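You operate a simulated robot arm through the tools that you are given. There is no shell and no other tool.

Carry out the task below with a simulated robot arm. There is one attempt and no reset: what you move stays moved.

## Task
Stand the syrup in the small box, then wipe the splash and the crumbs off the worktop.
Fine: use the purple cloth and put it back; the small box stays put. Set down upright: syrup bottle. What is to be rubbed or washed off counts as gone when no trace of it is left.

Only the result counts: the job must be done as asked and must still hold three seconds after the hand-in. Knocking over, shifting, dropping, spilling or breaking anything else fails it. Flat cloth is picked up by pressing the open fingertips on it (5 to 10 N) and closing them slowly along it; thin cloth reads only 2 to 8 mm in the jaws.

## Robot
A 7-joint arm with a two-finger parallel gripper, fixed in place. Base frame: the origin is at the foot of the arm, x ahead of it, y to its left, z up. Units: cm, degrees, N and s.
With the tool pointing down near the work surface it reaches from about 38 to 80 cm from the base axis. Its first joint turns from -143.0 to 143.0 degrees. Payload 3 kg.
Tool frame: the origin (TCP) lies between the finger pads and is the grasp point; the fingertips stand 3 cm ahead of it; z points along the fingers, y is the line along which they close. The gripper opens to 11 cm. The fingers are 2 cm wide and 1 cm thick; the gripper's body (4.8 by 11.2 cm) begins 5.5 cm behind the TCP.
Orientation is that of the tool frame in the base frame, as a unit quaternion [w, x, y, z]. With the fingers straight down and closing along the base's y, the tool's x points along the base's -x, its y along +y and its z along -z.

## Interface
- The arm moves only by the tool nudge_tool. Its argument "deltas" is a list of rows, each a list of 3 entries, a list of its own where there are three numbers: the shift along the base's x, y, z in units of 25 mm (1.0 is 25 mm), then the turn, a rotation vector about the base's x, y, z in units of 8 degrees (1.0 is 8 degrees), then the gripper command, from -1 (fully open) to 1 (shut), values between in proportion. In form: [[[dx, dy, dz], [wx, wy, wz], gripper], ...]. A call has 1 to 20 rows; each row shifts and turns the commanded pose from where the row before left it. A call with a number of a shift or a turn outside -1 to 1 is refused whole. A row lasts 0.2 s, in which the tool goes at most 5 cm and 8.6 degrees; a call with a longer step from one row to the next is refused whole, and so is a gripper value outside its range. A pose out of reach is approached as far as the arm can. The call stops where the force on the tool passes 60 N (or 10 N more than at its start, if that is more) or the arm is blocked; 0.2 s more then pass. Each finger travels about 15.3 cm/s and halts on what it meets, pressing with about 32 N; the grip force reading is that of the motor and also rises with nothing between the fingers. The clock runs only during rows and for 0.2 s after the last one: add rows that do not move to give the fingers time. It gives the time, the measured TCP pose, the force on the tool (base axes), the opening and the grip force at its end, in the units of the frame above (readings bear some noise), with the torque about the TCP (base axes, N m) and any sound that the robot's microphone picked up, and new pictures: "show" is both (left out), scene, wrist or none.
- Cameras (640 x 400 px; columns grow to the right, rows downward): "scene" is fixed at [5.71, -65.39, 150.22]; the picture's right is [0.69, -0.72, 0.00], its down [-0.35, -0.33, -0.88] and it looks along [0.63, 0.61, -0.48] (base axes); focal length 352 px, centre (320, 200). "wrist" rides on the gripper at [7.2, 1.7, -10.3] in the tool frame; the picture's right is [-0.23, 0.97, 0.00], its down [-0.76, -0.18, -0.62] and it looks along [-0.61, -0.14, 0.78] (tool axes); focal length 222 px, centre (320, 200). There is no depth. A picture from a camera that has moved, and an enlarged one, comes with that camera's place and axes in the base frame and with its lens. The place of the scene camera against the robot may be out by one fixed shift of up to 2.5 cm in any direction.
- lift_body(by): slides the trunk up (or, below 0, down) by that many cm; the arm rides with it, the base frame stays. It gives what a move gives, with no picture.
- close_up(camera, box): a new picture of the part [left, top, right, bottom] of that camera's present view, enlarged. The clock stands still meanwhile.
- finish_job(): hands the job in; it is judged then, once.

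Nothing tells you positions but the pictures and the camera data. Unless the task says otherwise, let go and move clear before handing in.

The tools are called as name(argument=value, ...) on one line, values as JSON. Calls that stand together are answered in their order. nudge_tool: Moves the arm, as the interface text tells. Its arguments: {"type":"object","properties":{"deltas":{"type":"array","items":{"type":"array"}},"show":{"type":"string","enum":["both","scene","wrist","none"]}},"required":["deltas"]} The other tools are called the same way: lift_body (by) slides the trunk up or down; close_up (camera, box) takes an enlarged picture of a part of a camera's view; finish_job () hands the job in.

At the start:

```text
t: 0.0
eef_pos: [49.27, 0.9, 114.08]
tcp_rot: [-0.001, 0.0, 1.0, 0.0]
force: [0.7, 0.0, 0.4]
torque: [0.0, -0.01, 0.0]
gripper_width: 10.98
grasp_force: 0.1
trunk travel left (down, up): [-42.5, 6.5]
```

scene: 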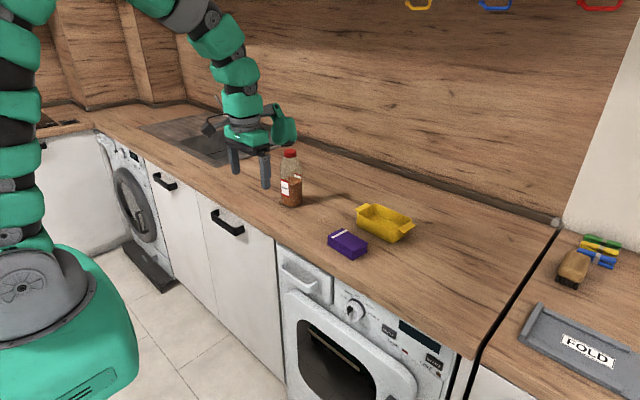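
wrist: 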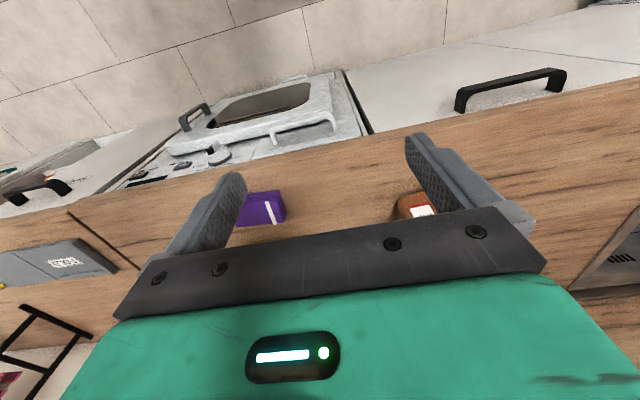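

I see a worktop with a syrup bottle (red cap), a yellow box, a purple folded cloth, and on the right a tray marked "FOLD". I'll look closer before moving anything.

close_up(camera="scene", box=[220, 130, 440, 270])

close_up(camera="scene", box=[400, 180, 640, 330])

close_up(camera="scene", box=[60, 80, 300, 230])

close_up(camera="scene", box=[500, 220, 640, 400])

```text
2.86 times, centred on (330, 200) of scene
camera zoom: at [5.71, -65.39, 150.22], right [0.69, -0.72, 0.0], down [-0.35, -0.33, -0.88], along [0.63, 0.61, -0.48], focal length 1006 px, centre (291, 200)
```

zoom: 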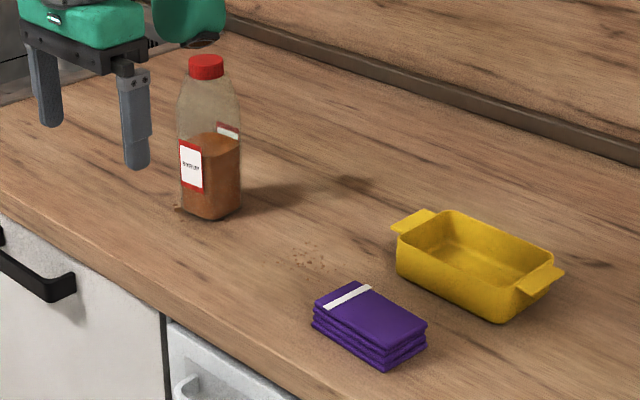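

```text
2.67 times, centred on (520, 255) of scene
camera zoom: at [5.71, -65.39, 150.22], right [0.69, -0.72, 0.0], down [-0.35, -0.33, -0.88], along [0.63, 0.61, -0.48], focal length 939 px, centre (-213, 53)
```

zoom: 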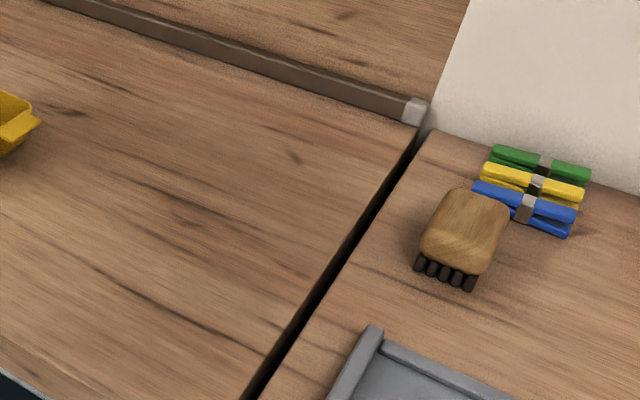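

```text
2.67 times, centred on (180, 155) of scene
camera zoom: at [5.71, -65.39, 150.22], right [0.69, -0.72, 0.0], down [-0.35, -0.33, -0.88], along [0.63, 0.61, -0.48], focal length 939 px, centre (693, 320)
```

zoom: 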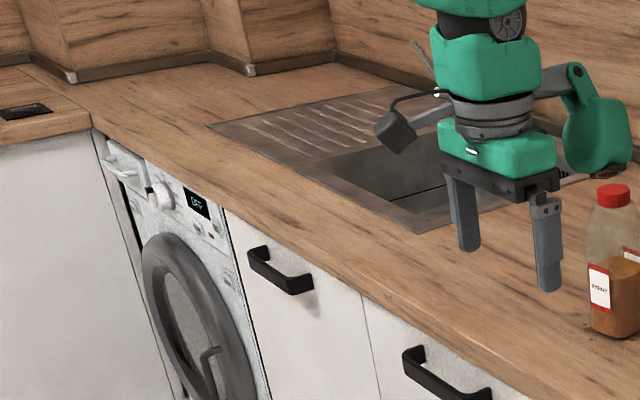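

```text
2.22 times, centred on (570, 310) of scene
camera zoom: at [5.71, -65.39, 150.22], right [0.69, -0.72, 0.0], down [-0.35, -0.33, -0.88], along [0.63, 0.61, -0.48], focal length 782 px, centre (-236, -44)
```

zoom: 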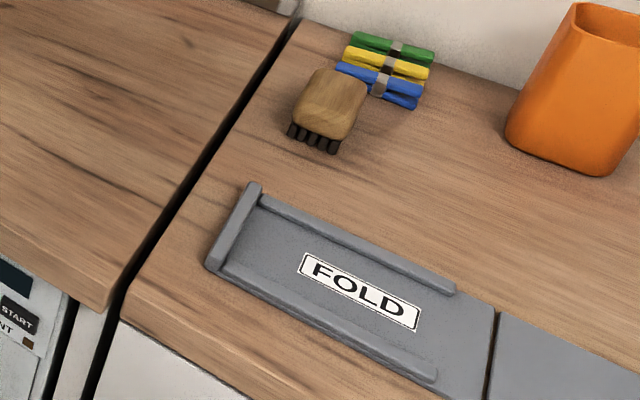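

The wrist and scene views together put the cloth at roughly (68, -15, 90). The crumbs seem to lie between the cloth and the bottle, and the splash is hard to make out, so I'll zoom in further.

close_up(camera="scene", box=[270, 170, 366, 230])

close_up(camera="scene", box=[300, 190, 428, 270])

close_up(camera="wrist", box=[230, 120, 450, 260])

close_up(camera="scene", box=[380, 180, 540, 280])

```text
6.67 times, centred on (318, 200) of scene
camera zoom: at [5.71, -65.39, 150.22], right [0.69, -0.72, 0.0], down [-0.35, -0.33, -0.88], along [0.63, 0.61, -0.48], focal length 2347 px, centre (333, 200)
```

zoom: 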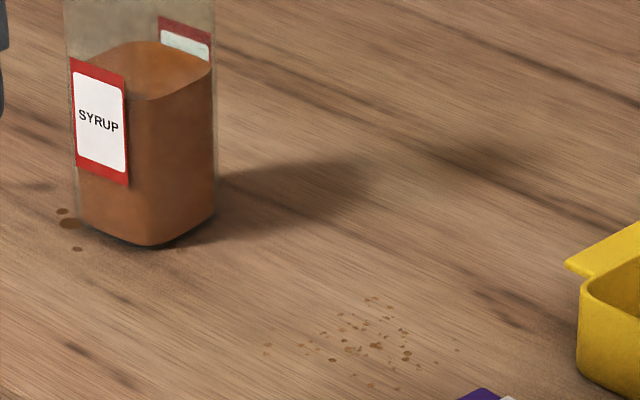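

```text
5.00 times, centred on (364, 230) of scene
camera zoom: at [5.71, -65.39, 150.22], right [0.69, -0.72, 0.0], down [-0.35, -0.33, -0.88], along [0.63, 0.61, -0.48], focal length 1760 px, centre (100, 50)
```

zoom: 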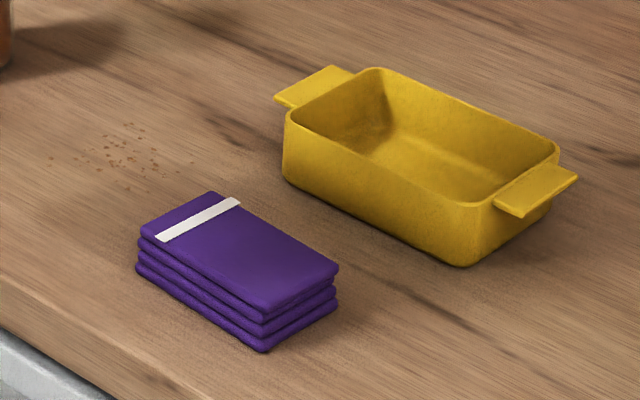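

```text
2.86 times, centred on (340, 190) of wrist
camera zoom: at [41.94, 2.43, 124.47], right [0.23, 0.97, 0.0], down [0.76, -0.18, 0.62], along [0.61, -0.14, -0.78], focal length 635 px, centre (263, 229)
```

zoom: 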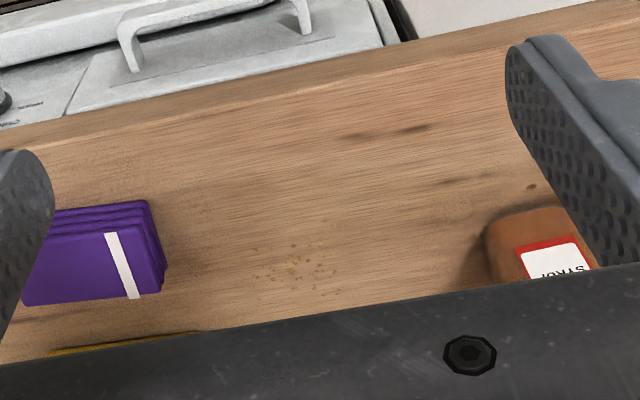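

```text
4.00 times, centred on (460, 230) of scene
camera zoom: at [5.71, -65.39, 150.22], right [0.69, -0.72, 0.0], down [-0.35, -0.33, -0.88], along [0.63, 0.61, -0.48], focal length 1408 px, centre (-240, 80)
```

zoom: 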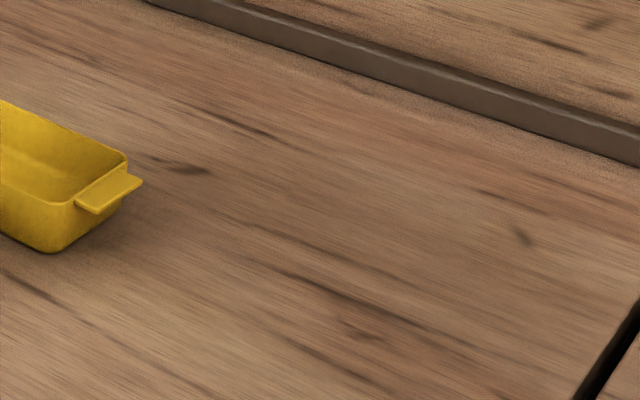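

The splash shows as brown drops on the near-left side of the bottle, possibly continuing beneath it, and the crumbs are between the bottle and cloth. I take the yellow tub to be the small box. I'll raise the arm and move it forward to see everything from the wrist camera.

nudge_tool(deltas=[[[0, 0, 1], [0, 0, 0], -1], [[0, 0, 1], [0, 0, 0], -1], [[0, 0, 1], [0, 0, 0], -1], [[0, 0, 1], [0, 0, 0], -1], [[1, 0, 0], [0, 0, 0], -1], [[1, 0, 0], [0, 0, 0], -1], [[1, 0, 0], [0, 0, 0], -1], [[1, 0, 0], [0, 0, 0], -1], [[0, 0, 0], [0, 0, 0], -1]])

```text
t: 2.0
eef_pos: [59.3, 0.73, 124.19]
tcp_rot: [-0.001, -0.001, 1.0, 0.001]
force: [1.1, -0.6, -0.5]
torque: [-0.03, 0.0, 0.04]
gripper_width: 10.98
grasp_force: 0.0
trunk travel left (down, up): [-42.5, 6.5]
camera wrist: at [51.94, 2.36, 134.67], right [0.23, 0.97, 0.0], down [0.76, -0.18, 0.62], along [0.61, -0.14, -0.78], focal length 222 px, centre (320, 200)
```

scene: 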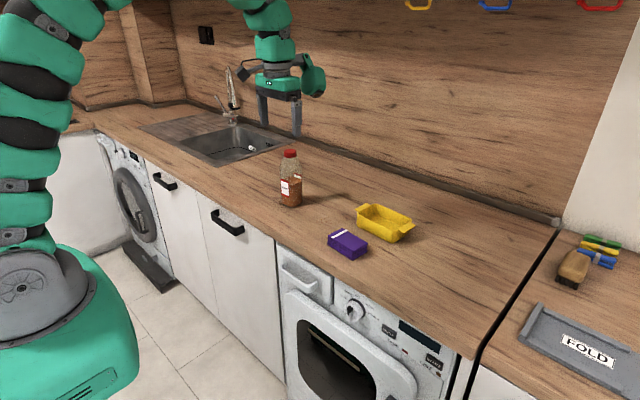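
wrist: 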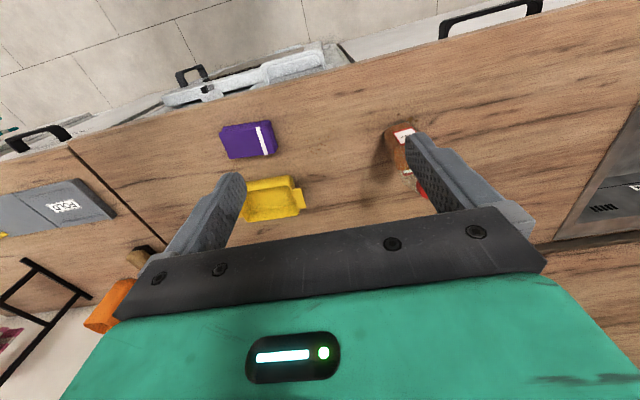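

The wrist camera now shows the cloth, yellow box and bottle together. I'll zoom in to measure them.

close_up(camera="wrist", box=[200, 100, 328, 230])

close_up(camera="wrist", box=[320, 90, 448, 220])

```text
3.08 times, centred on (264, 165) of wrist
camera zoom: at [51.94, 2.36, 134.67], right [0.23, 0.97, 0.0], down [0.76, -0.18, 0.62], along [0.61, -0.14, -0.78], focal length 684 px, centre (492, 308)
```

zoom: 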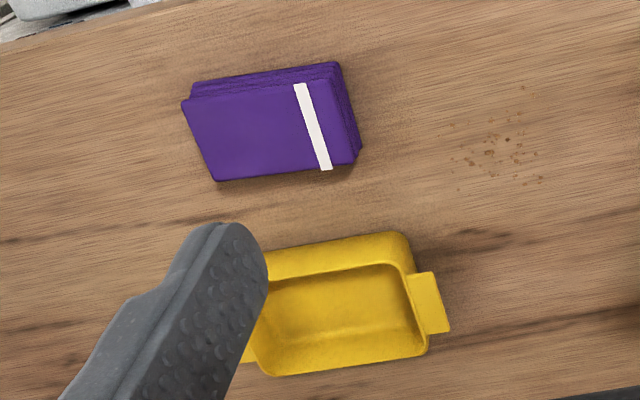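

```text
3.08 times, centred on (384, 155) of wrist
camera zoom: at [51.94, 2.36, 134.67], right [0.23, 0.97, 0.0], down [0.76, -0.18, 0.62], along [0.61, -0.14, -0.78], focal length 684 px, centre (123, 338)
```

zoom: 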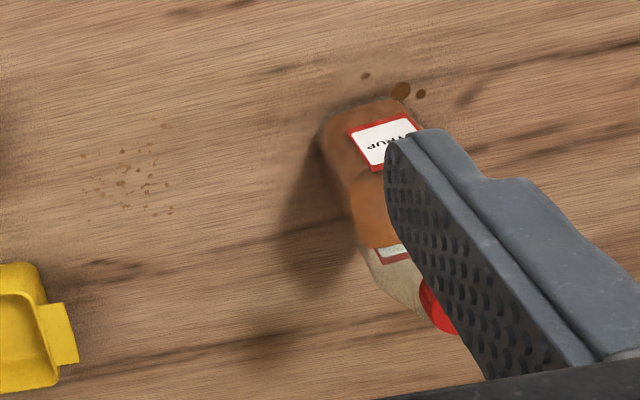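

Crumbs triangulate to about (73, -1.5) with the worktop near z ≈ 89.5. Next I'll centre the bottle in the wrist view and get a precise look at it and the drops.

nudge_tool(deltas=[[[-0.3, 1, 0], [0, 0, 0], -1], [[-0.3, 1, 0], [0, 0, 0], -1], [[-0.3, 1, 0], [0, 0, 0], -1], [[-0.3, 1, 0], [0, 0, 0], -1], [[0, 1, 0], [0, 0, 0], -1], [[0, 1, 0], [0, 0, 0], -1], [[0, 0.5, 0], [0, 0, 0], -1], [[0, 0, 0], [0, 0, 0], -1]], show="wrist")

close_up(camera="wrist", box=[250, 110, 410, 240])

```text
t: 3.8
eef_pos: [56.33, 16.95, 124.26]
tcp_rot: [0.0, 0.001, 1.0, 0.0]
force: [-0.2, -0.5, 0.0]
torque: [-0.03, 0.03, -0.05]
gripper_width: 11.0
grasp_force: 0.0
trunk travel left (down, up): [-42.5, 6.5]
camera wrist: at [49.01, 18.66, 134.8], right [0.23, 0.97, 0.0], down [0.76, -0.18, 0.62], along [0.61, -0.14, -0.78], focal length 222 px, centre (320, 200)
```

wrist: 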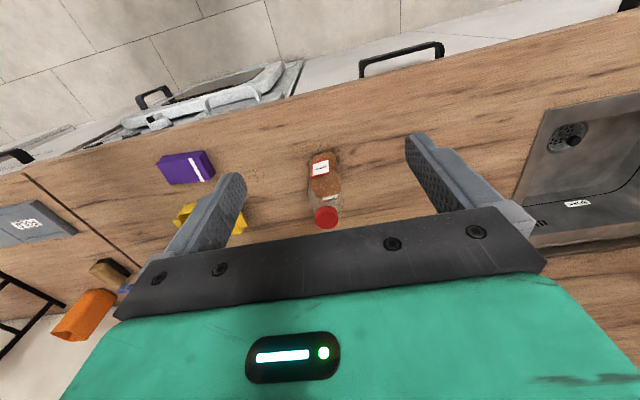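

```text
3.08 times, centred on (330, 175) of wrist
camera zoom: at [49.01, 18.66, 134.8], right [0.23, 0.97, 0.0], down [0.76, -0.18, 0.62], along [0.61, -0.14, -0.78], focal length 684 px, centre (289, 277)
```

zoom: 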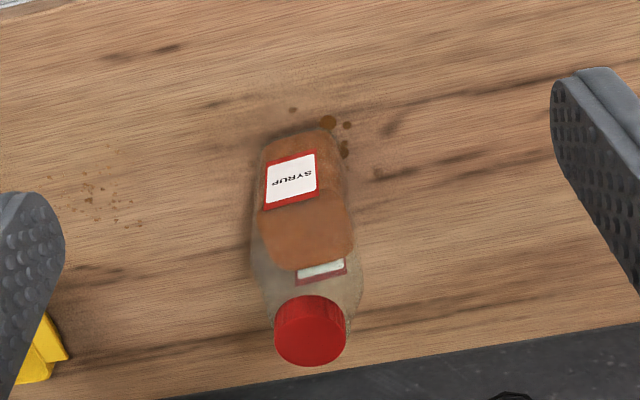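

The bottle axis is at about (74.5, 14), around 18.5 cm tall and square to the axes, with splash drops around its near-left corner. The box centre is near (83, -17), so I'll test in free space whether the arm can reach over it with the tool tilted about 56° outward.

nudge_tool(deltas=[[[0.5, -1, 0], [0, -1, 0], -1], [[0.5, -1, 0], [0, -1, 0], -1], [[0.5, -1, 0], [0, -1, 0], -1], [[0.5, -1, 0], [0, -1, 0], -1], [[0.5, -1, 0], [0, -1, 0], -1], [[0.5, -1, 0], [0, -1, 0], -1], [[0.5, -1, 0], [0, -1, 0], -1], [[1, -1, -0.4], [0, 0, 0], -1], [[1, -1, -0.4], [0, 0, 0], -1], [[1, -1, -0.4], [0, 0, 0], -1], [[1, -1, -0.4], [0, 0, 0], -1], [[1, -1, -0.4], [0, 0, 0], -1], [[1, -1, -0.4], [0, 0, 0], -1], [[1, 0, 0], [0, 0, 0], -1], [[0, 0, 0], [0, 0, 0], -1]])

```text
t: 7.0
eef_pos: [82.72, -15.42, 118.06]
tcp_rot: [0.469, -0.001, 0.883, 0.0]
force: [1.4, 0.6, 0.4]
torque: [-0.01, 0.0, -0.01]
gripper_width: 11.01
grasp_force: 0.0
trunk travel left (down, up): [-42.5, 6.5]
camera wrist: at [69.93, -13.8, 117.97], right [0.13, 0.97, 0.19], down [-0.09, -0.18, 0.98], along [0.99, -0.14, 0.06], focal length 222 px, centre (320, 200)
```

scene: 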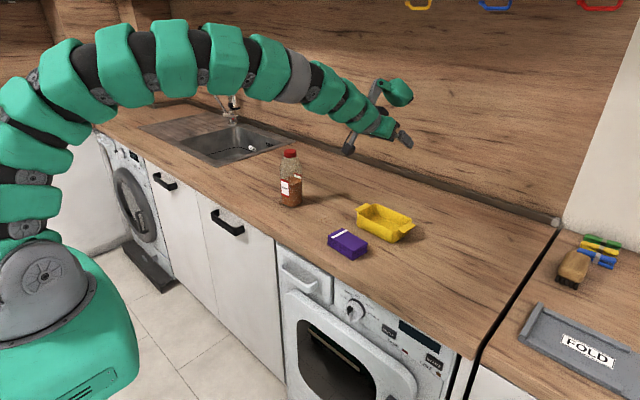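
wrist: 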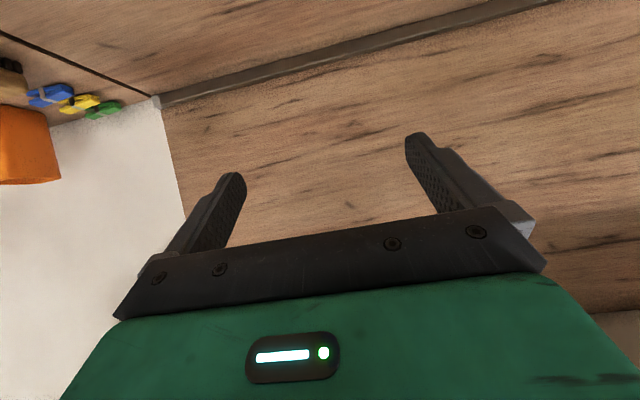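

That pose is reachable. I'll check it holds lower down, at roughly placing height.

nudge_tool(deltas=[[[0, 0, -1], [0, 0, 0], -1], [[0, 0, -1], [0, 0, 0], -1], [[0, 0, -1], [0, 0, 0], -1], [[0, 0, -1], [0, 0, 0], -1], [[0, 0, -1], [0, 0, 0], -1], [[0, 0, 0], [0, 0, 0], -1]], show="scene")

close_up(camera="scene", box=[300, 120, 460, 260])

```text
t: 8.4
eef_pos: [82.42, -15.42, 105.71]
tcp_rot: [0.469, 0.0, 0.883, -0.001]
force: [0.5, 1.2, -0.2]
torque: [-0.01, 0.03, -0.03]
gripper_width: 11.0
grasp_force: 0.0
trunk travel left (down, up): [-42.5, 6.5]
```

scene: 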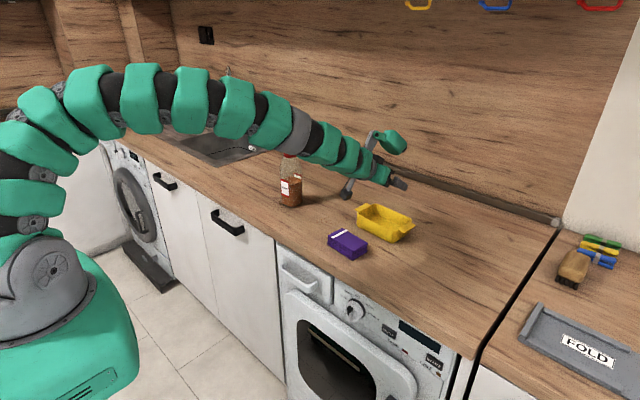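

```text
2.86 times, centred on (380, 190) of scene
camera zoom: at [5.71, -65.39, 150.22], right [0.69, -0.72, 0.0], down [-0.35, -0.33, -0.88], along [0.63, 0.61, -0.48], focal length 1006 px, centre (149, 229)
```

zoom: 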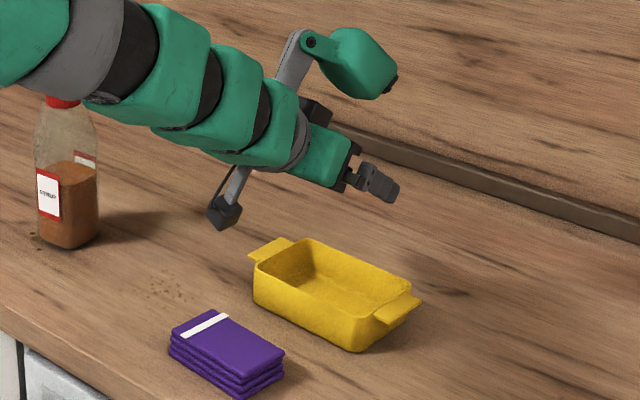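

The reach is good at placing height too. I'll back off, point the tool down again and look straight at the box and cloth from above.

nudge_tool(deltas=[[[0, 0, 1], [0, 0, 0], -1], [[0, 0, 1], [0, 0, 0], -1], [[0, 0, 1], [0, 0, 0], -1], [[0, 0, 1], [0, 0, 0], -1], [[-1, 0, 1], [0, 1, 0], -1], [[-1, 0, 1], [0, 1, 0], -1], [[-1, 0, 0], [0, 1, 0], -1], [[-1, 0, 0], [0, 1, 0], -1], [[-1, 0, 0], [0, 1, 0], -1], [[-1, 0, 0], [0, 1, 0], -1], [[-1, 0, 0], [0, 1, 0], -1], [[-1, 0, 0], [0, 0, 0], -1], [[0, 0, 0], [0, 0, 0], -1]], show="wrist")

close_up(camera="wrist", box=[240, 90, 400, 240])

```text
t: 11.2
eef_pos: [62.46, -15.4, 120.62]
tcp_rot: [0.0, 0.0, 1.0, 0.0]
force: [0.1, -0.4, -0.2]
torque: [0.04, -0.04, 0.01]
gripper_width: 10.99
grasp_force: 0.0
trunk travel left (down, up): [-42.5, 6.5]
camera wrist: at [55.13, -13.75, 130.96], right [0.23, 0.97, 0.0], down [0.76, -0.18, 0.62], along [0.61, -0.14, -0.78], focal length 222 px, centre (320, 200)
```

wrist: 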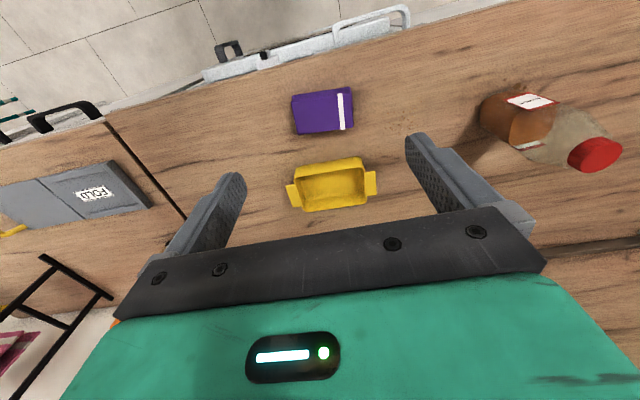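

```text
2.67 times, centred on (320, 165) of wrist
camera zoom: at [55.13, -13.75, 130.96], right [0.23, 0.97, 0.0], down [0.76, -0.18, 0.62], along [0.61, -0.14, -0.78], focal length 592 px, centre (320, 293)
```

zoom: 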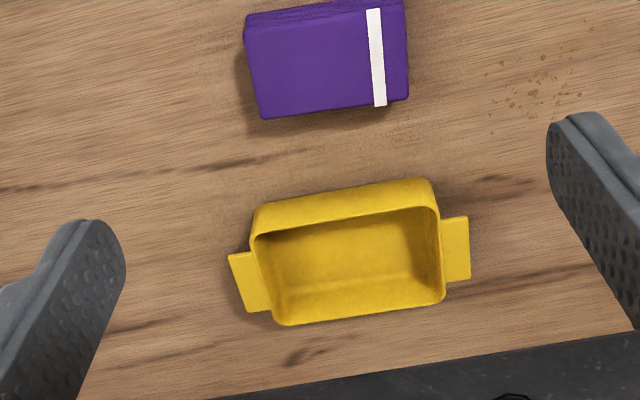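

The box rim spans roughly x 78–86.4, y −24.2 to −10.7, axis-aligned, with centre (82.2, −17.4). I'll zoom on the cloth now so I know exactly where it has to go back.

close_up(camera="wrist", box=[272, 75, 372, 140])

close_up(camera="wrist", box=[0, 60, 240, 210])

```text
6.15 times, centred on (322, 108) of wrist
camera zoom: at [55.13, -13.75, 130.96], right [0.23, 0.97, 0.0], down [0.76, -0.18, 0.62], along [0.61, -0.14, -0.78], focal length 1367 px, centre (308, 769)
```

zoom: 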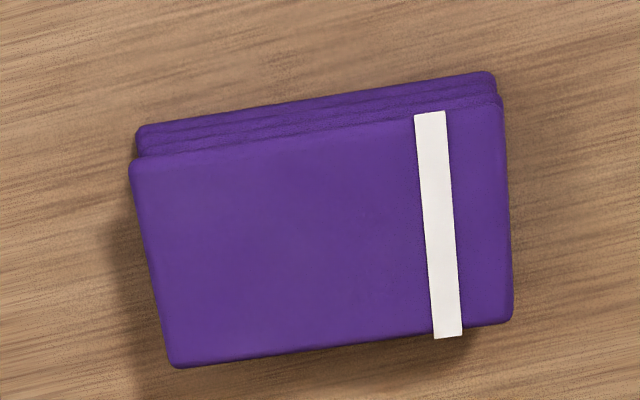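

```text
2.67 times, centred on (120, 135) of wrist
camera zoom: at [55.13, -13.75, 130.96], right [0.23, 0.97, 0.0], down [0.76, -0.18, 0.62], along [0.61, -0.14, -0.78], focal length 592 px, centre (853, 373)
```

zoom: 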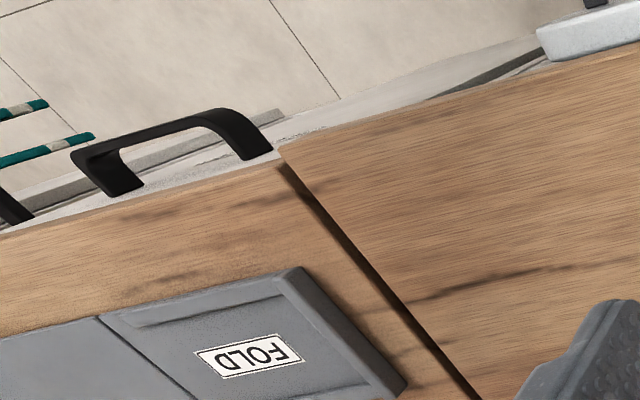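

The cloth is a 10 × 6 cm folded block about 3.3 cm thick. It is centred at (67.2, −15.9) and turned about −4.4°. Now I'll tilt the tool 56° and move behind the bottle at gripping height, about 13 cm short of it.

nudge_tool(deltas=[[[0, 1, 0], [0, -1, 0], -1], [[0, 1, 0], [0, -1, 0], -1], [[0, 1, 0], [0, -1, 0], -1], [[0, 1, 0], [0, -1, 0], -1], [[0, 1, 0], [0, -1, 0], -1], [[0, 1, 0], [0, -1, 0], -1], [[0, 1, 0], [0, -1, 0], -1], [[-0.2, 1, 0], [0, 0, 0], -1], [[-0.2, 1, 0], [0, 0, 0], -1], [[-0.2, 1, 0], [0, 0, 0], -1], [[0, 1, 0], [0, 0, 0], -1], [[0, 0.8, -1], [0, 0, 0], -1], [[0, 0, -1], [0, 0, 0], -1], [[0, 0, -1], [0, 0, 0], -1], [[0, 0, -1], [0, 0, 0], -1], [[0, 0, -1], [0, 0, 0], -1], [[0, 0, -1], [0, 0, 0], -1], [[0, 0, 0], [0, 0, 0], -1]])

```text
t: 15.0
eef_pos: [61.06, 13.98, 105.52]
tcp_rot: [0.47, 0.0, 0.883, 0.0]
force: [0.0, 0.0, -0.2]
torque: [-0.02, 0.0, -0.02]
gripper_width: 10.98
grasp_force: 0.0
trunk travel left (down, up): [-42.5, 6.5]
camera wrist: at [48.4, 15.6, 105.4], right [0.13, 0.97, 0.19], down [-0.09, -0.18, 0.98], along [0.99, -0.14, 0.06], focal length 222 px, centre (320, 200)
```

scene: 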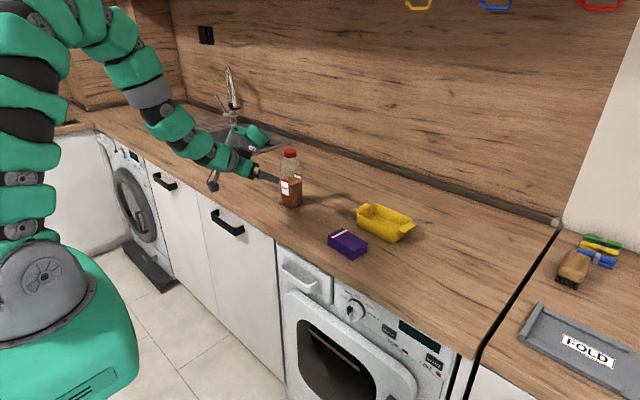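
wrist: 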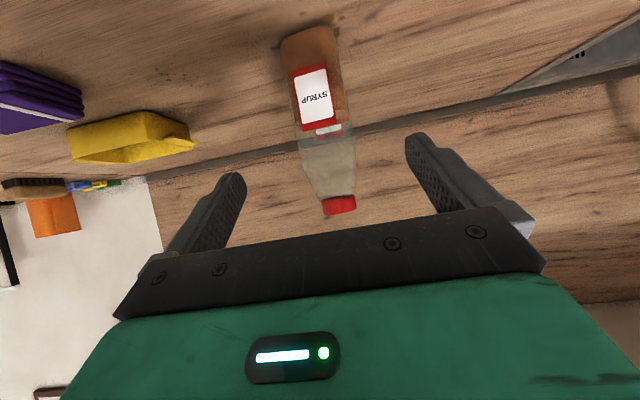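

The bottle is centred at y ≈ 14 and between the open fingers, with the base at z ≈ 89.6 and the cap top at 108.3. I'll lower to z ≈ 99 and advance to straddle the body.

nudge_tool(deltas=[[[0, 0, -1], [0, 0, 0], -1], [[0, 0, -1], [0, 0, 0], -1], [[0, 0, -0.6], [0, 0, 0], -1], [[1, 0, 0], [0, 0, 0], -1], [[1, 0, 0], [0, 0, 0], -1], [[1, 0, 0], [0, 0, 0], -1], [[0.6, 0, 0], [0, 0, 0], -1], [[0, 0, 0], [0, 0, 0], -1]])

close_up(camera="scene", box=[220, 120, 350, 220])

```text
t: 16.8
eef_pos: [70.08, 14.21, 99.16]
tcp_rot: [0.47, 0.001, 0.883, 0.0]
force: [0.3, -0.1, -0.5]
torque: [0.0, 0.01, 0.02]
gripper_width: 11.01
grasp_force: 0.1
trunk travel left (down, up): [-42.5, 6.5]
camera wrist: at [57.46, 15.75, 98.99], right [0.13, 0.97, 0.19], down [-0.09, -0.18, 0.98], along [0.99, -0.14, 0.07], focal length 222 px, centre (320, 200)
```

scene: 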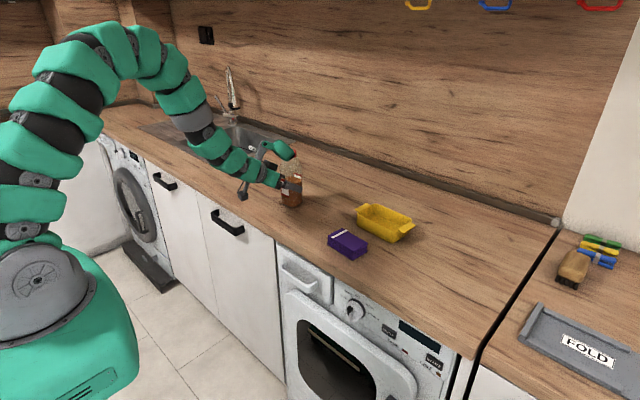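
wrist: 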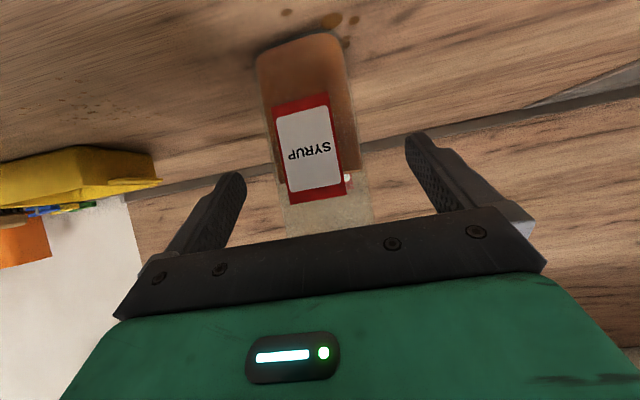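

```text
4.00 times, centred on (285, 170) of scene
camera zoom: at [5.71, -65.39, 150.22], right [0.69, -0.72, 0.0], down [-0.35, -0.33, -0.88], along [0.63, 0.61, -0.48], focal length 1408 px, centre (460, 320)
```

zoom: 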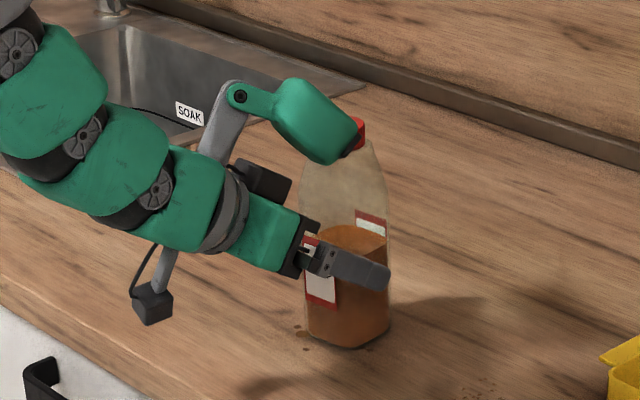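

A green housing on the far side of the wrist would come close to the bottle's cap at this tilt. I'll tilt the tool further (about 72°) and a little higher so it swings back from the cap, then re-check the gap.

nudge_tool(deltas=[[[0, 0, 0.3], [0, -1, 0], -1], [[0, 0, 0.3], [0, -1, 0], -1], [[0.3, -0.05, 0], [0, 0, 0], -1], [[0, 0, 0], [0, 0, 0], -1]])

close_up(camera="scene", box=[230, 120, 340, 220])

```text
t: 17.8
eef_pos: [70.77, 13.89, 100.48]
tcp_rot: [0.588, 0.001, 0.809, -0.001]
force: [0.6, -0.2, 0.5]
torque: [0.02, 0.0, -0.01]
gripper_width: 10.98
grasp_force: 0.1
trunk travel left (down, up): [-42.5, 6.5]
camera wrist: at [58.63, 15.56, 96.94], right [0.07, 0.97, 0.22], down [-0.36, -0.18, 0.92], along [0.93, -0.14, 0.34], focal length 222 px, centre (320, 200)
```

scene: 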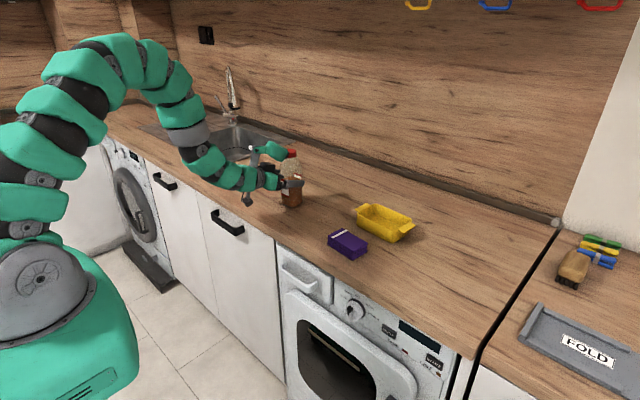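
wrist: 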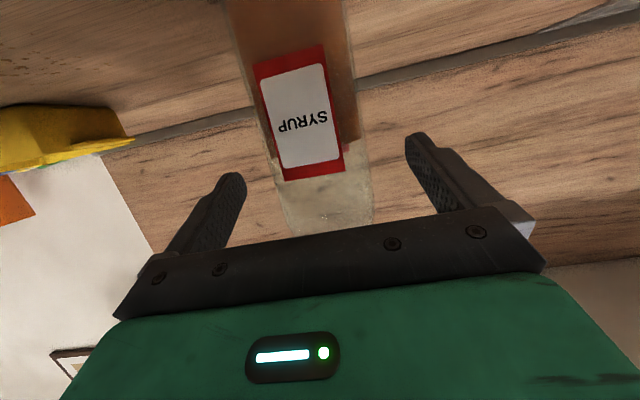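

```text
4.00 times, centred on (285, 170) of scene
camera zoom: at [5.71, -65.39, 150.22], right [0.69, -0.72, 0.0], down [-0.35, -0.33, -0.88], along [0.63, 0.61, -0.48], focal length 1408 px, centre (460, 320)
```

zoom: 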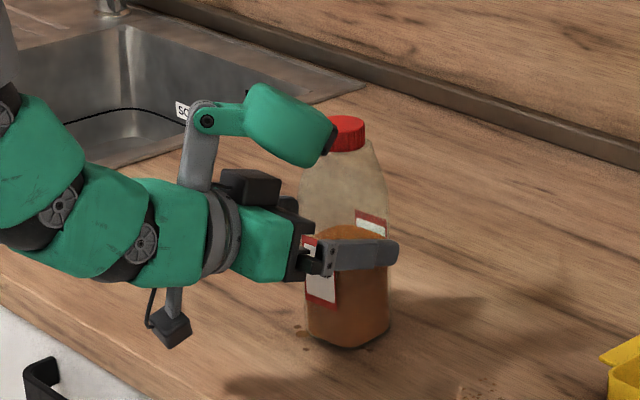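

The housing is now about a centimetre clear of the cap for a grip that puts the bottle a little ahead of the TCP. I'll advance the last 2 cm.

nudge_tool(deltas=[[[0.45, 0.03, 0], [0, 0, 0], -1], [[0.4, 0, 0], [0, 0, 0], -1], [[0, 0, 0], [0, 0, 0], -1]], show="scene")

close_up(camera="scene", box=[230, 120, 340, 220])

```text
t: 18.6
eef_pos: [72.98, 14.1, 100.55]
tcp_rot: [0.588, 0.0, 0.809, 0.0]
force: [-0.5, 0.1, -0.4]
torque: [0.02, 0.03, -0.02]
gripper_width: 11.02
grasp_force: 0.0
trunk travel left (down, up): [-42.5, 6.5]
```

scene: 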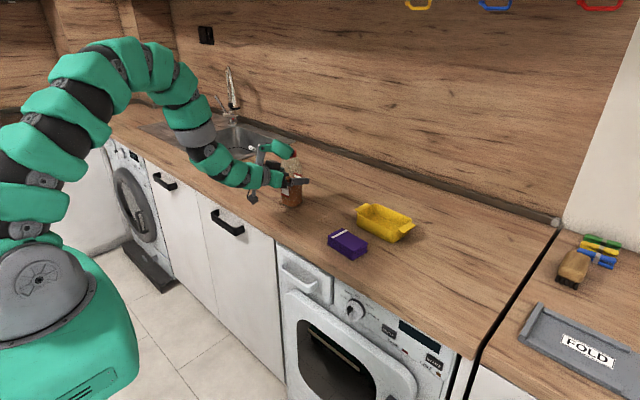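

```text
4.00 times, centred on (285, 170) of scene
camera zoom: at [5.71, -65.39, 150.22], right [0.69, -0.72, 0.0], down [-0.35, -0.33, -0.88], along [0.63, 0.61, -0.48], focal length 1408 px, centre (460, 320)
```

zoom: 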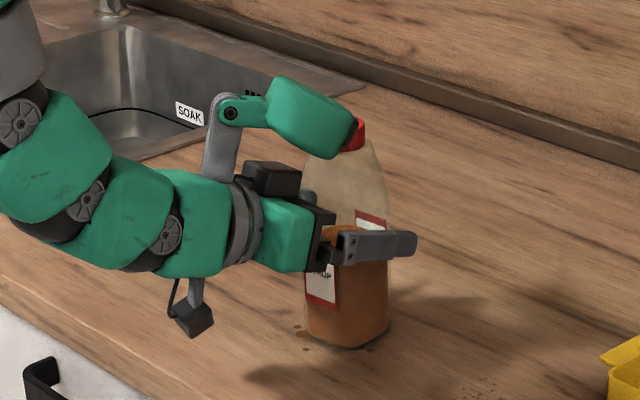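

No contact forces, and the bottle is straddled. I'll close the fingers gradually on the body.

nudge_tool(deltas=[[[0, 0, 0], [0, 0, 0], -0.6], [[0, 0, 0], [0, 0, 0], -0.3], [[0, 0, 0], [0, 0, 0], -0.15], [[0, 0, 0], [0, 0, 0], -0.05], [[0, 0, 0], [0, 0, 0], 0.05], [[0, 0, 0], [0, 0, 0], 0.15], [[0, 0, 0], [0, 0, 0], 0.3], [[0, 0, 0], [0, 0, 0], 0.3]], show="both")

```text
t: 20.4
eef_pos: [72.92, 14.01, 100.54]
tcp_rot: [0.588, 0.001, 0.809, -0.001]
force: [-0.5, 0.9, 1.8]
torque: [-0.1, -0.23, 0.04]
gripper_width: 6.17
grasp_force: 32.4
trunk travel left (down, up): [-42.5, 6.5]
camera wrist: at [60.77, 15.68, 96.93], right [0.07, 0.97, 0.22], down [-0.36, -0.18, 0.92], along [0.93, -0.14, 0.34], focal length 222 px, centre (320, 200)
```

scene: 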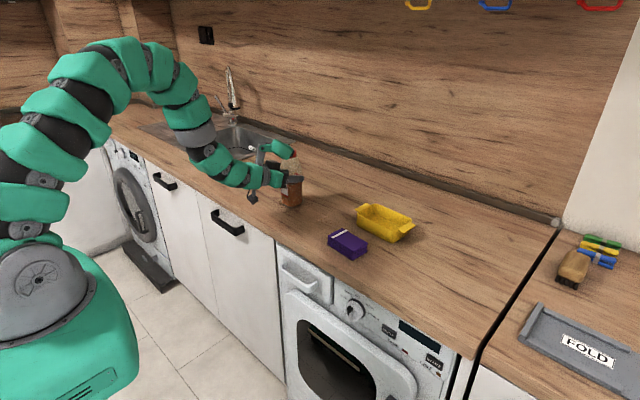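
wrist: 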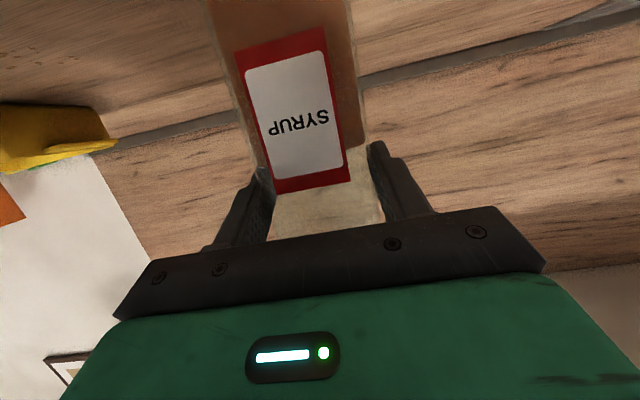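

Gripped at 6.2 cm with full force. I'll lift a little to check the hold.

nudge_tool(deltas=[[[0, 0, 0.2], [0, 0, 0], 0.5], [[0, 0, 0.4], [0, 0, 0], 0.5], [[0, 0, 0.4], [0, 0, 0], 0.5], [[0, 0, 0], [0, 0, 0], 0.5], [[0, 0, 0], [0, 0, 0], 0.5]], show="both")

close_up(camera="scene", box=[230, 120, 340, 220])

```text
t: 21.6
eef_pos: [72.87, 14.08, 103.19]
tcp_rot: [0.587, 0.0, 0.809, 0.0]
force: [-0.4, -1.4, -4.7]
torque: [-0.01, 0.04, 0.01]
gripper_width: 6.19
grasp_force: 32.0
trunk travel left (down, up): [-42.5, 6.5]
camera wrist: at [60.74, 15.63, 99.53], right [0.07, 0.97, 0.22], down [-0.36, -0.18, 0.92], along [0.93, -0.14, 0.33], focal length 222 px, centre (320, 200)
```

scene: 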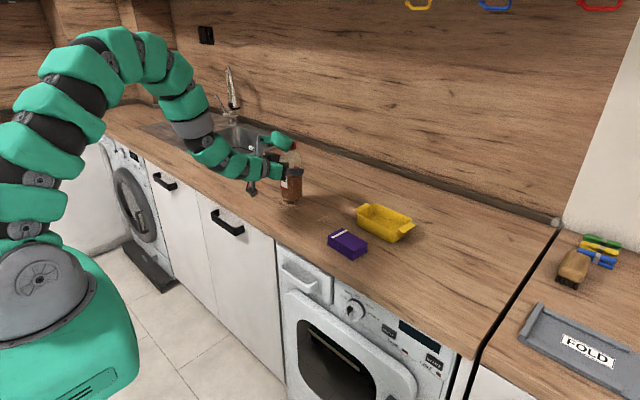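
wrist: 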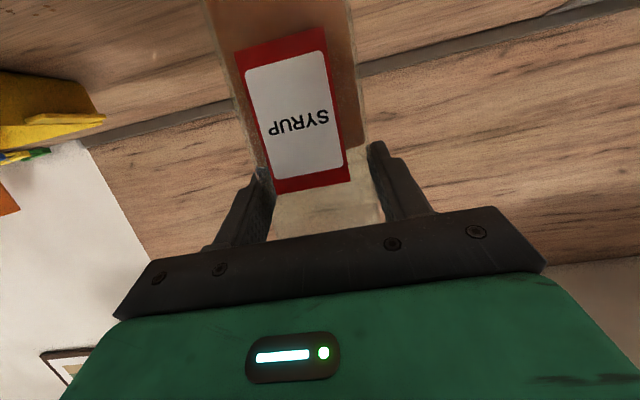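

```text
4.00 times, centred on (285, 170) of scene
camera zoom: at [5.71, -65.39, 150.22], right [0.69, -0.72, 0.0], down [-0.35, -0.33, -0.88], along [0.63, 0.61, -0.48], focal length 1408 px, centre (460, 320)
```

zoom: 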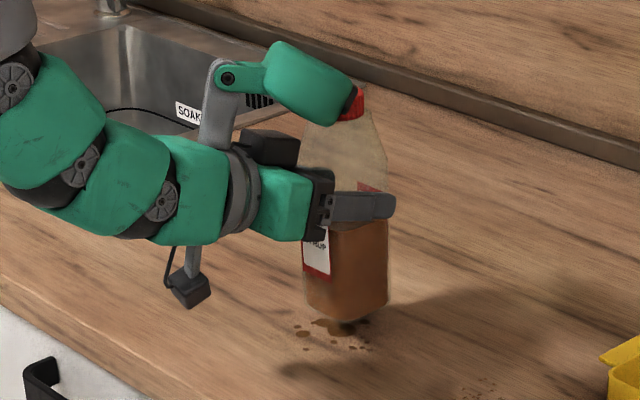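

The bottle is held upright and reads about 4.7 N, with the splash visible underneath. I'll raise it clear of the box rim and carry it over to the box.

nudge_tool(deltas=[[[0, 0, 0.5], [0, 0, 0], 0.5], [[0, 0, 1], [0, 0, 0], 0.5], [[0, 0, 1], [0, 0, 0], 0.5], [[0, 0, 0.8], [0, 0, 0], 0.5], [[0, 0, 0.3], [0, 0, 0], 0.5], [[0.1, -0.4, 0], [0, 0, 0], 0.5], [[0.2, -0.8, 0], [0, 0, 0], 0.5], [[0.23, -0.9, 0], [0, 0, 0], 0.5], [[0.23, -0.9, 0], [0, 0, 0], 0.5], [[0.23, -0.9, 0], [0, 0, 0], 0.5], [[0.23, -0.9, 0], [0, 0, 0], 0.5], [[0.23, -0.9, 0], [0, 0, 0], 0.5], [[0.23, -0.9, 0], [0, 0, 0], 0.5], [[0.23, -0.9, 0], [0, 0, 0], 0.5], [[0.23, -0.9, 0], [0, 0, 0], 0.5], [[0.23, -0.9, 0], [0, 0, 0], 0.5], [[0.23, -0.9, 0], [0, 0, 0], 0.5], [[0.23, -0.9, 0], [0, 0, 0], 0.5], [[0.2, -0.8, 0], [0, 0, 0], 0.5], [[0.1, -0.4, 0], [0, 0, 0], 0.5]], show="both")

close_up(camera="scene", box=[300, 100, 460, 280])

```text
t: 25.8
eef_pos: [80.86, -16.71, 112.02]
tcp_rot: [0.587, 0.0, 0.809, 0.001]
force: [-0.3, 0.8, -5.2]
torque: [-0.02, 0.04, 0.02]
gripper_width: 6.17
grasp_force: 32.4
trunk travel left (down, up): [-42.5, 6.5]
camera wrist: at [68.74, -15.2, 108.44], right [0.07, 0.97, 0.22], down [-0.36, -0.18, 0.92], along [0.93, -0.14, 0.33], focal length 222 px, centre (320, 200)
```

scene: 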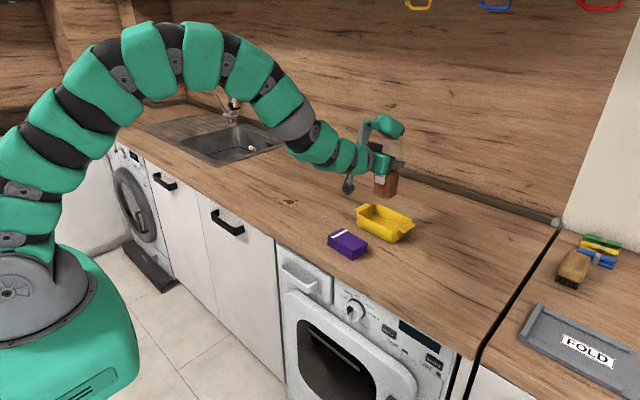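
wrist: 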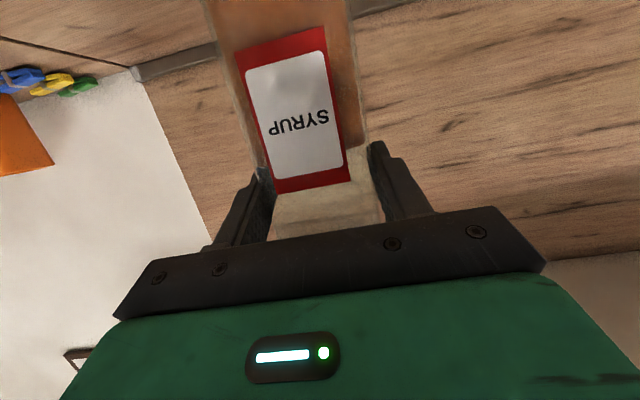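

```text
2.22 times, centred on (380, 190) of scene
camera zoom: at [5.71, -65.39, 150.22], right [0.69, -0.72, 0.0], down [-0.35, -0.33, -0.88], along [0.63, 0.61, -0.48], focal length 782 px, centre (187, 222)
```

zoom: 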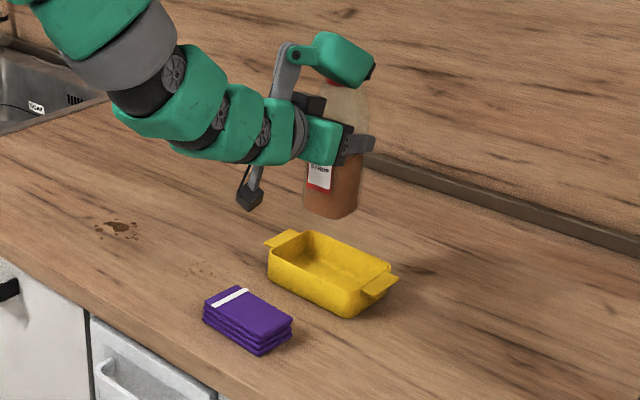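

The bottle hangs upright over the box. I'll zoom in to verify alignment before lowering.

close_up(camera="scene", box=[340, 150, 430, 250])

```text
4.00 times, centred on (385, 200) of scene
camera zoom: at [5.71, -65.39, 150.22], right [0.69, -0.72, 0.0], down [-0.35, -0.33, -0.88], along [0.63, 0.61, -0.48], focal length 1408 px, centre (60, 200)
```

zoom: 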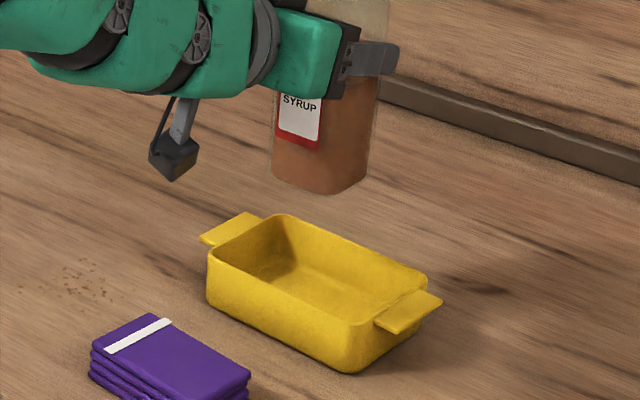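

Alignment agrees with the box measurements. I'll shift 0.5 cm in −y and lower most of the way.

nudge_tool(deltas=[[[0, -0.2, 0], [0, 0, 0], 0.5], [[0, 0, -0.5], [0, 0, 0], 0.5], [[0, 0, -1], [0, 0, 0], 0.5], [[0, 0, -1], [0, 0, 0], 0.5], [[0, 0, -0.6], [0, 0, 0], 0.5], [[0, 0, -0.3], [0, 0, 0], 0.5], [[0, 0, 0], [0, 0, 0], 0.5]], show="both")

close_up(camera="scene", box=[340, 150, 430, 250])

```text
t: 27.4
eef_pos: [80.76, -17.26, 103.51]
tcp_rot: [0.587, 0.0, 0.81, 0.0]
force: [-0.1, -0.7, -5.5]
torque: [0.0, 0.07, -0.01]
gripper_width: 6.16
grasp_force: 31.9
trunk travel left (down, up): [-42.5, 6.5]
camera wrist: at [68.66, -15.66, 99.93], right [0.07, 0.97, 0.22], down [-0.36, -0.18, 0.92], along [0.93, -0.14, 0.33], focal length 222 px, centre (320, 200)
```

scene: 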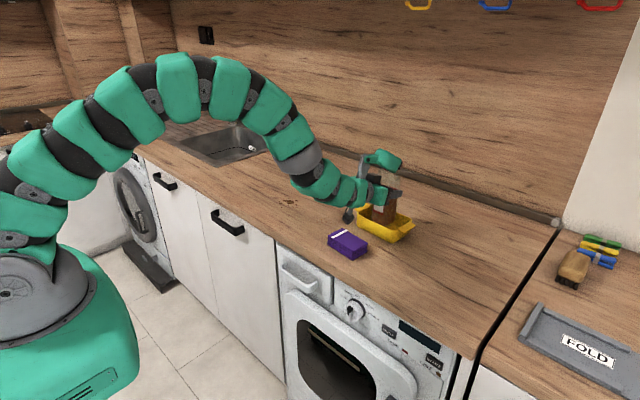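
wrist: 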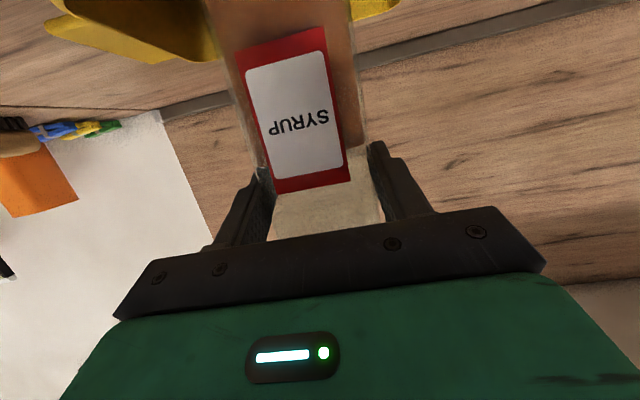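

```text
4.00 times, centred on (385, 200) of scene
camera zoom: at [5.71, -65.39, 150.22], right [0.69, -0.72, 0.0], down [-0.35, -0.33, -0.88], along [0.63, 0.61, -0.48], focal length 1408 px, centre (60, 200)
```

zoom: 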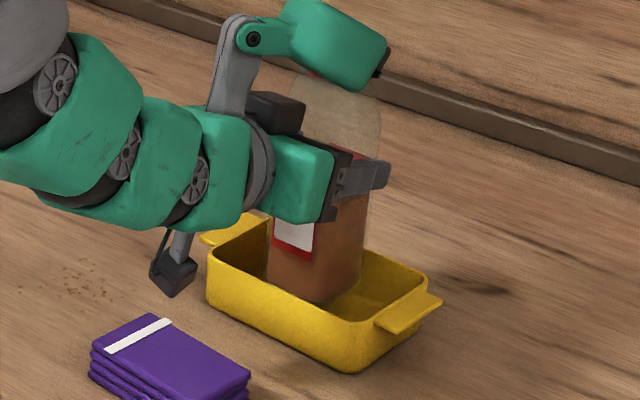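

The bottle's base is inside the rim and clear of the walls. I'll lower slowly and watch the force.

nudge_tool(deltas=[[[0, 0, -0.25], [0, 0, 0], 0.5], [[0, 0, -0.25], [0, 0, 0], 0.5], [[0, 0, -0.2], [0, 0, 0], 0.5], [[0, 0, -0.1], [0, 0, 0], 0.5], [[0, 0, 0], [0, 0, 0], 0.5]], show="none")

```text
t: 28.6
eef_pos: [80.8, -17.25, 101.64]
tcp_rot: [0.587, 0.001, 0.81, -0.001]
force: [0.2, -0.5, -4.7]
torque: [0.01, 0.04, 0.0]
gripper_width: 6.18
grasp_force: 31.5
trunk travel left (down, up): [-42.5, 6.5]
```

nudge_tool(deltas=[[[0, 0, -0.08], [0, 0, 0], 0.5], [[0, 0, -0.08], [0, 0, 0], 0.5], [[0, 0, 0], [0, 0, 0], 0.5]], show="none")

```text
t: 29.4
eef_pos: [80.8, -17.42, 101.12]
tcp_rot: [0.587, 0.0, 0.809, 0.0]
force: [0.7, 0.2, -5.1]
torque: [-0.01, 0.05, 0.0]
gripper_width: 6.21
grasp_force: 32.0
trunk travel left (down, up): [-42.5, 6.5]
```

Still hanging freely, so I'll lower further in small steps.

nudge_tool(deltas=[[[0, 0, -0.06], [0, 0, 0], 0.5], [[0, 0, -0.06], [0, 0, 0], 0.5], [[0, 0, 0], [0, 0, 0], 0.5]], show="none")

```text
t: 30.2
eef_pos: [80.87, -17.24, 100.95]
tcp_rot: [0.588, 0.0, 0.809, 0.0]
force: [0.7, 0.5, -2.2]
torque: [-0.06, -0.08, 0.01]
gripper_width: 6.16
grasp_force: 32.1
trunk travel left (down, up): [-42.5, 6.5]
```

The force is dropping, so the base is touching the box floor. One more tiny step, then a check on uprightness.

nudge_tool(deltas=[[[0, 0, -0.04], [0, 0, 0], 0.5], [[0, 0, 0], [0, 0, 0], 0.5]], show="both")

close_up(camera="scene", box=[340, 150, 430, 250])

```text
t: 30.8
eef_pos: [80.78, -17.29, 100.94]
tcp_rot: [0.589, 0.0, 0.808, 0.0]
force: [3.6, -2.4, 7.7]
torque: [-0.23, -0.27, 0.05]
gripper_width: 6.17
grasp_force: 32.0
trunk travel left (down, up): [-42.5, 6.5]
camera wrist: at [68.65, -15.6, 97.29], right [0.07, 0.97, 0.22], down [-0.36, -0.18, 0.92], along [0.93, -0.14, 0.34], focal length 222 px, centre (320, 200)
```

scene: 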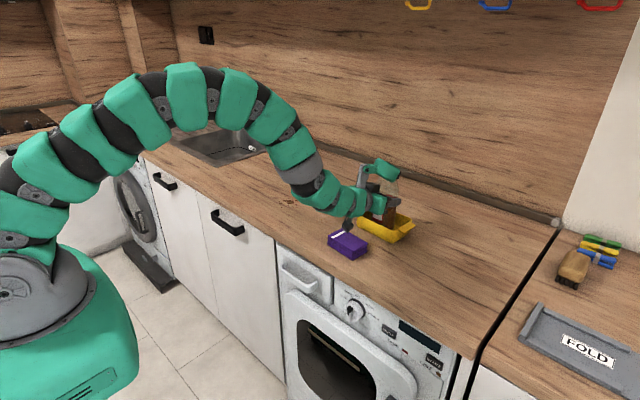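
wrist: 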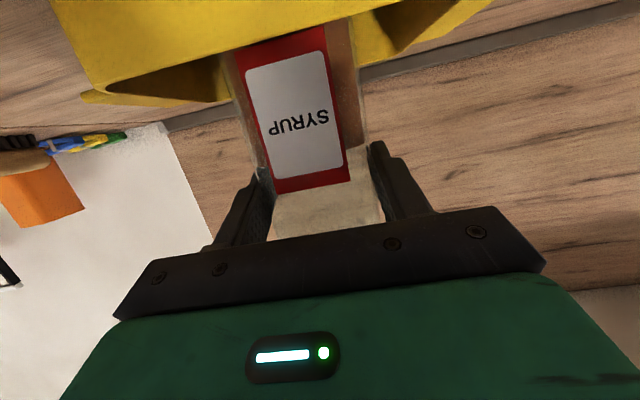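

```text
4.00 times, centred on (385, 200) of scene
camera zoom: at [5.71, -65.39, 150.22], right [0.69, -0.72, 0.0], down [-0.35, -0.33, -0.88], along [0.63, 0.61, -0.48], focal length 1408 px, centre (60, 200)
```

zoom: 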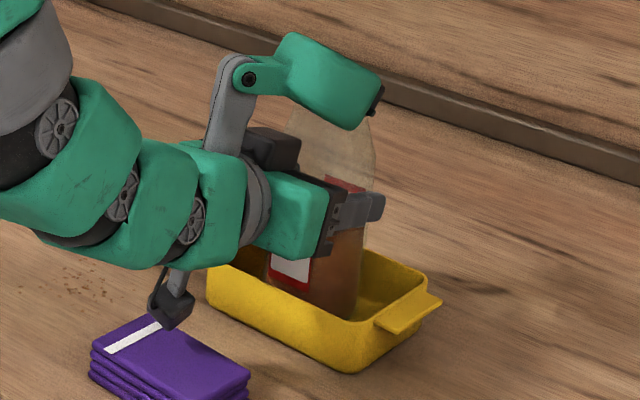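

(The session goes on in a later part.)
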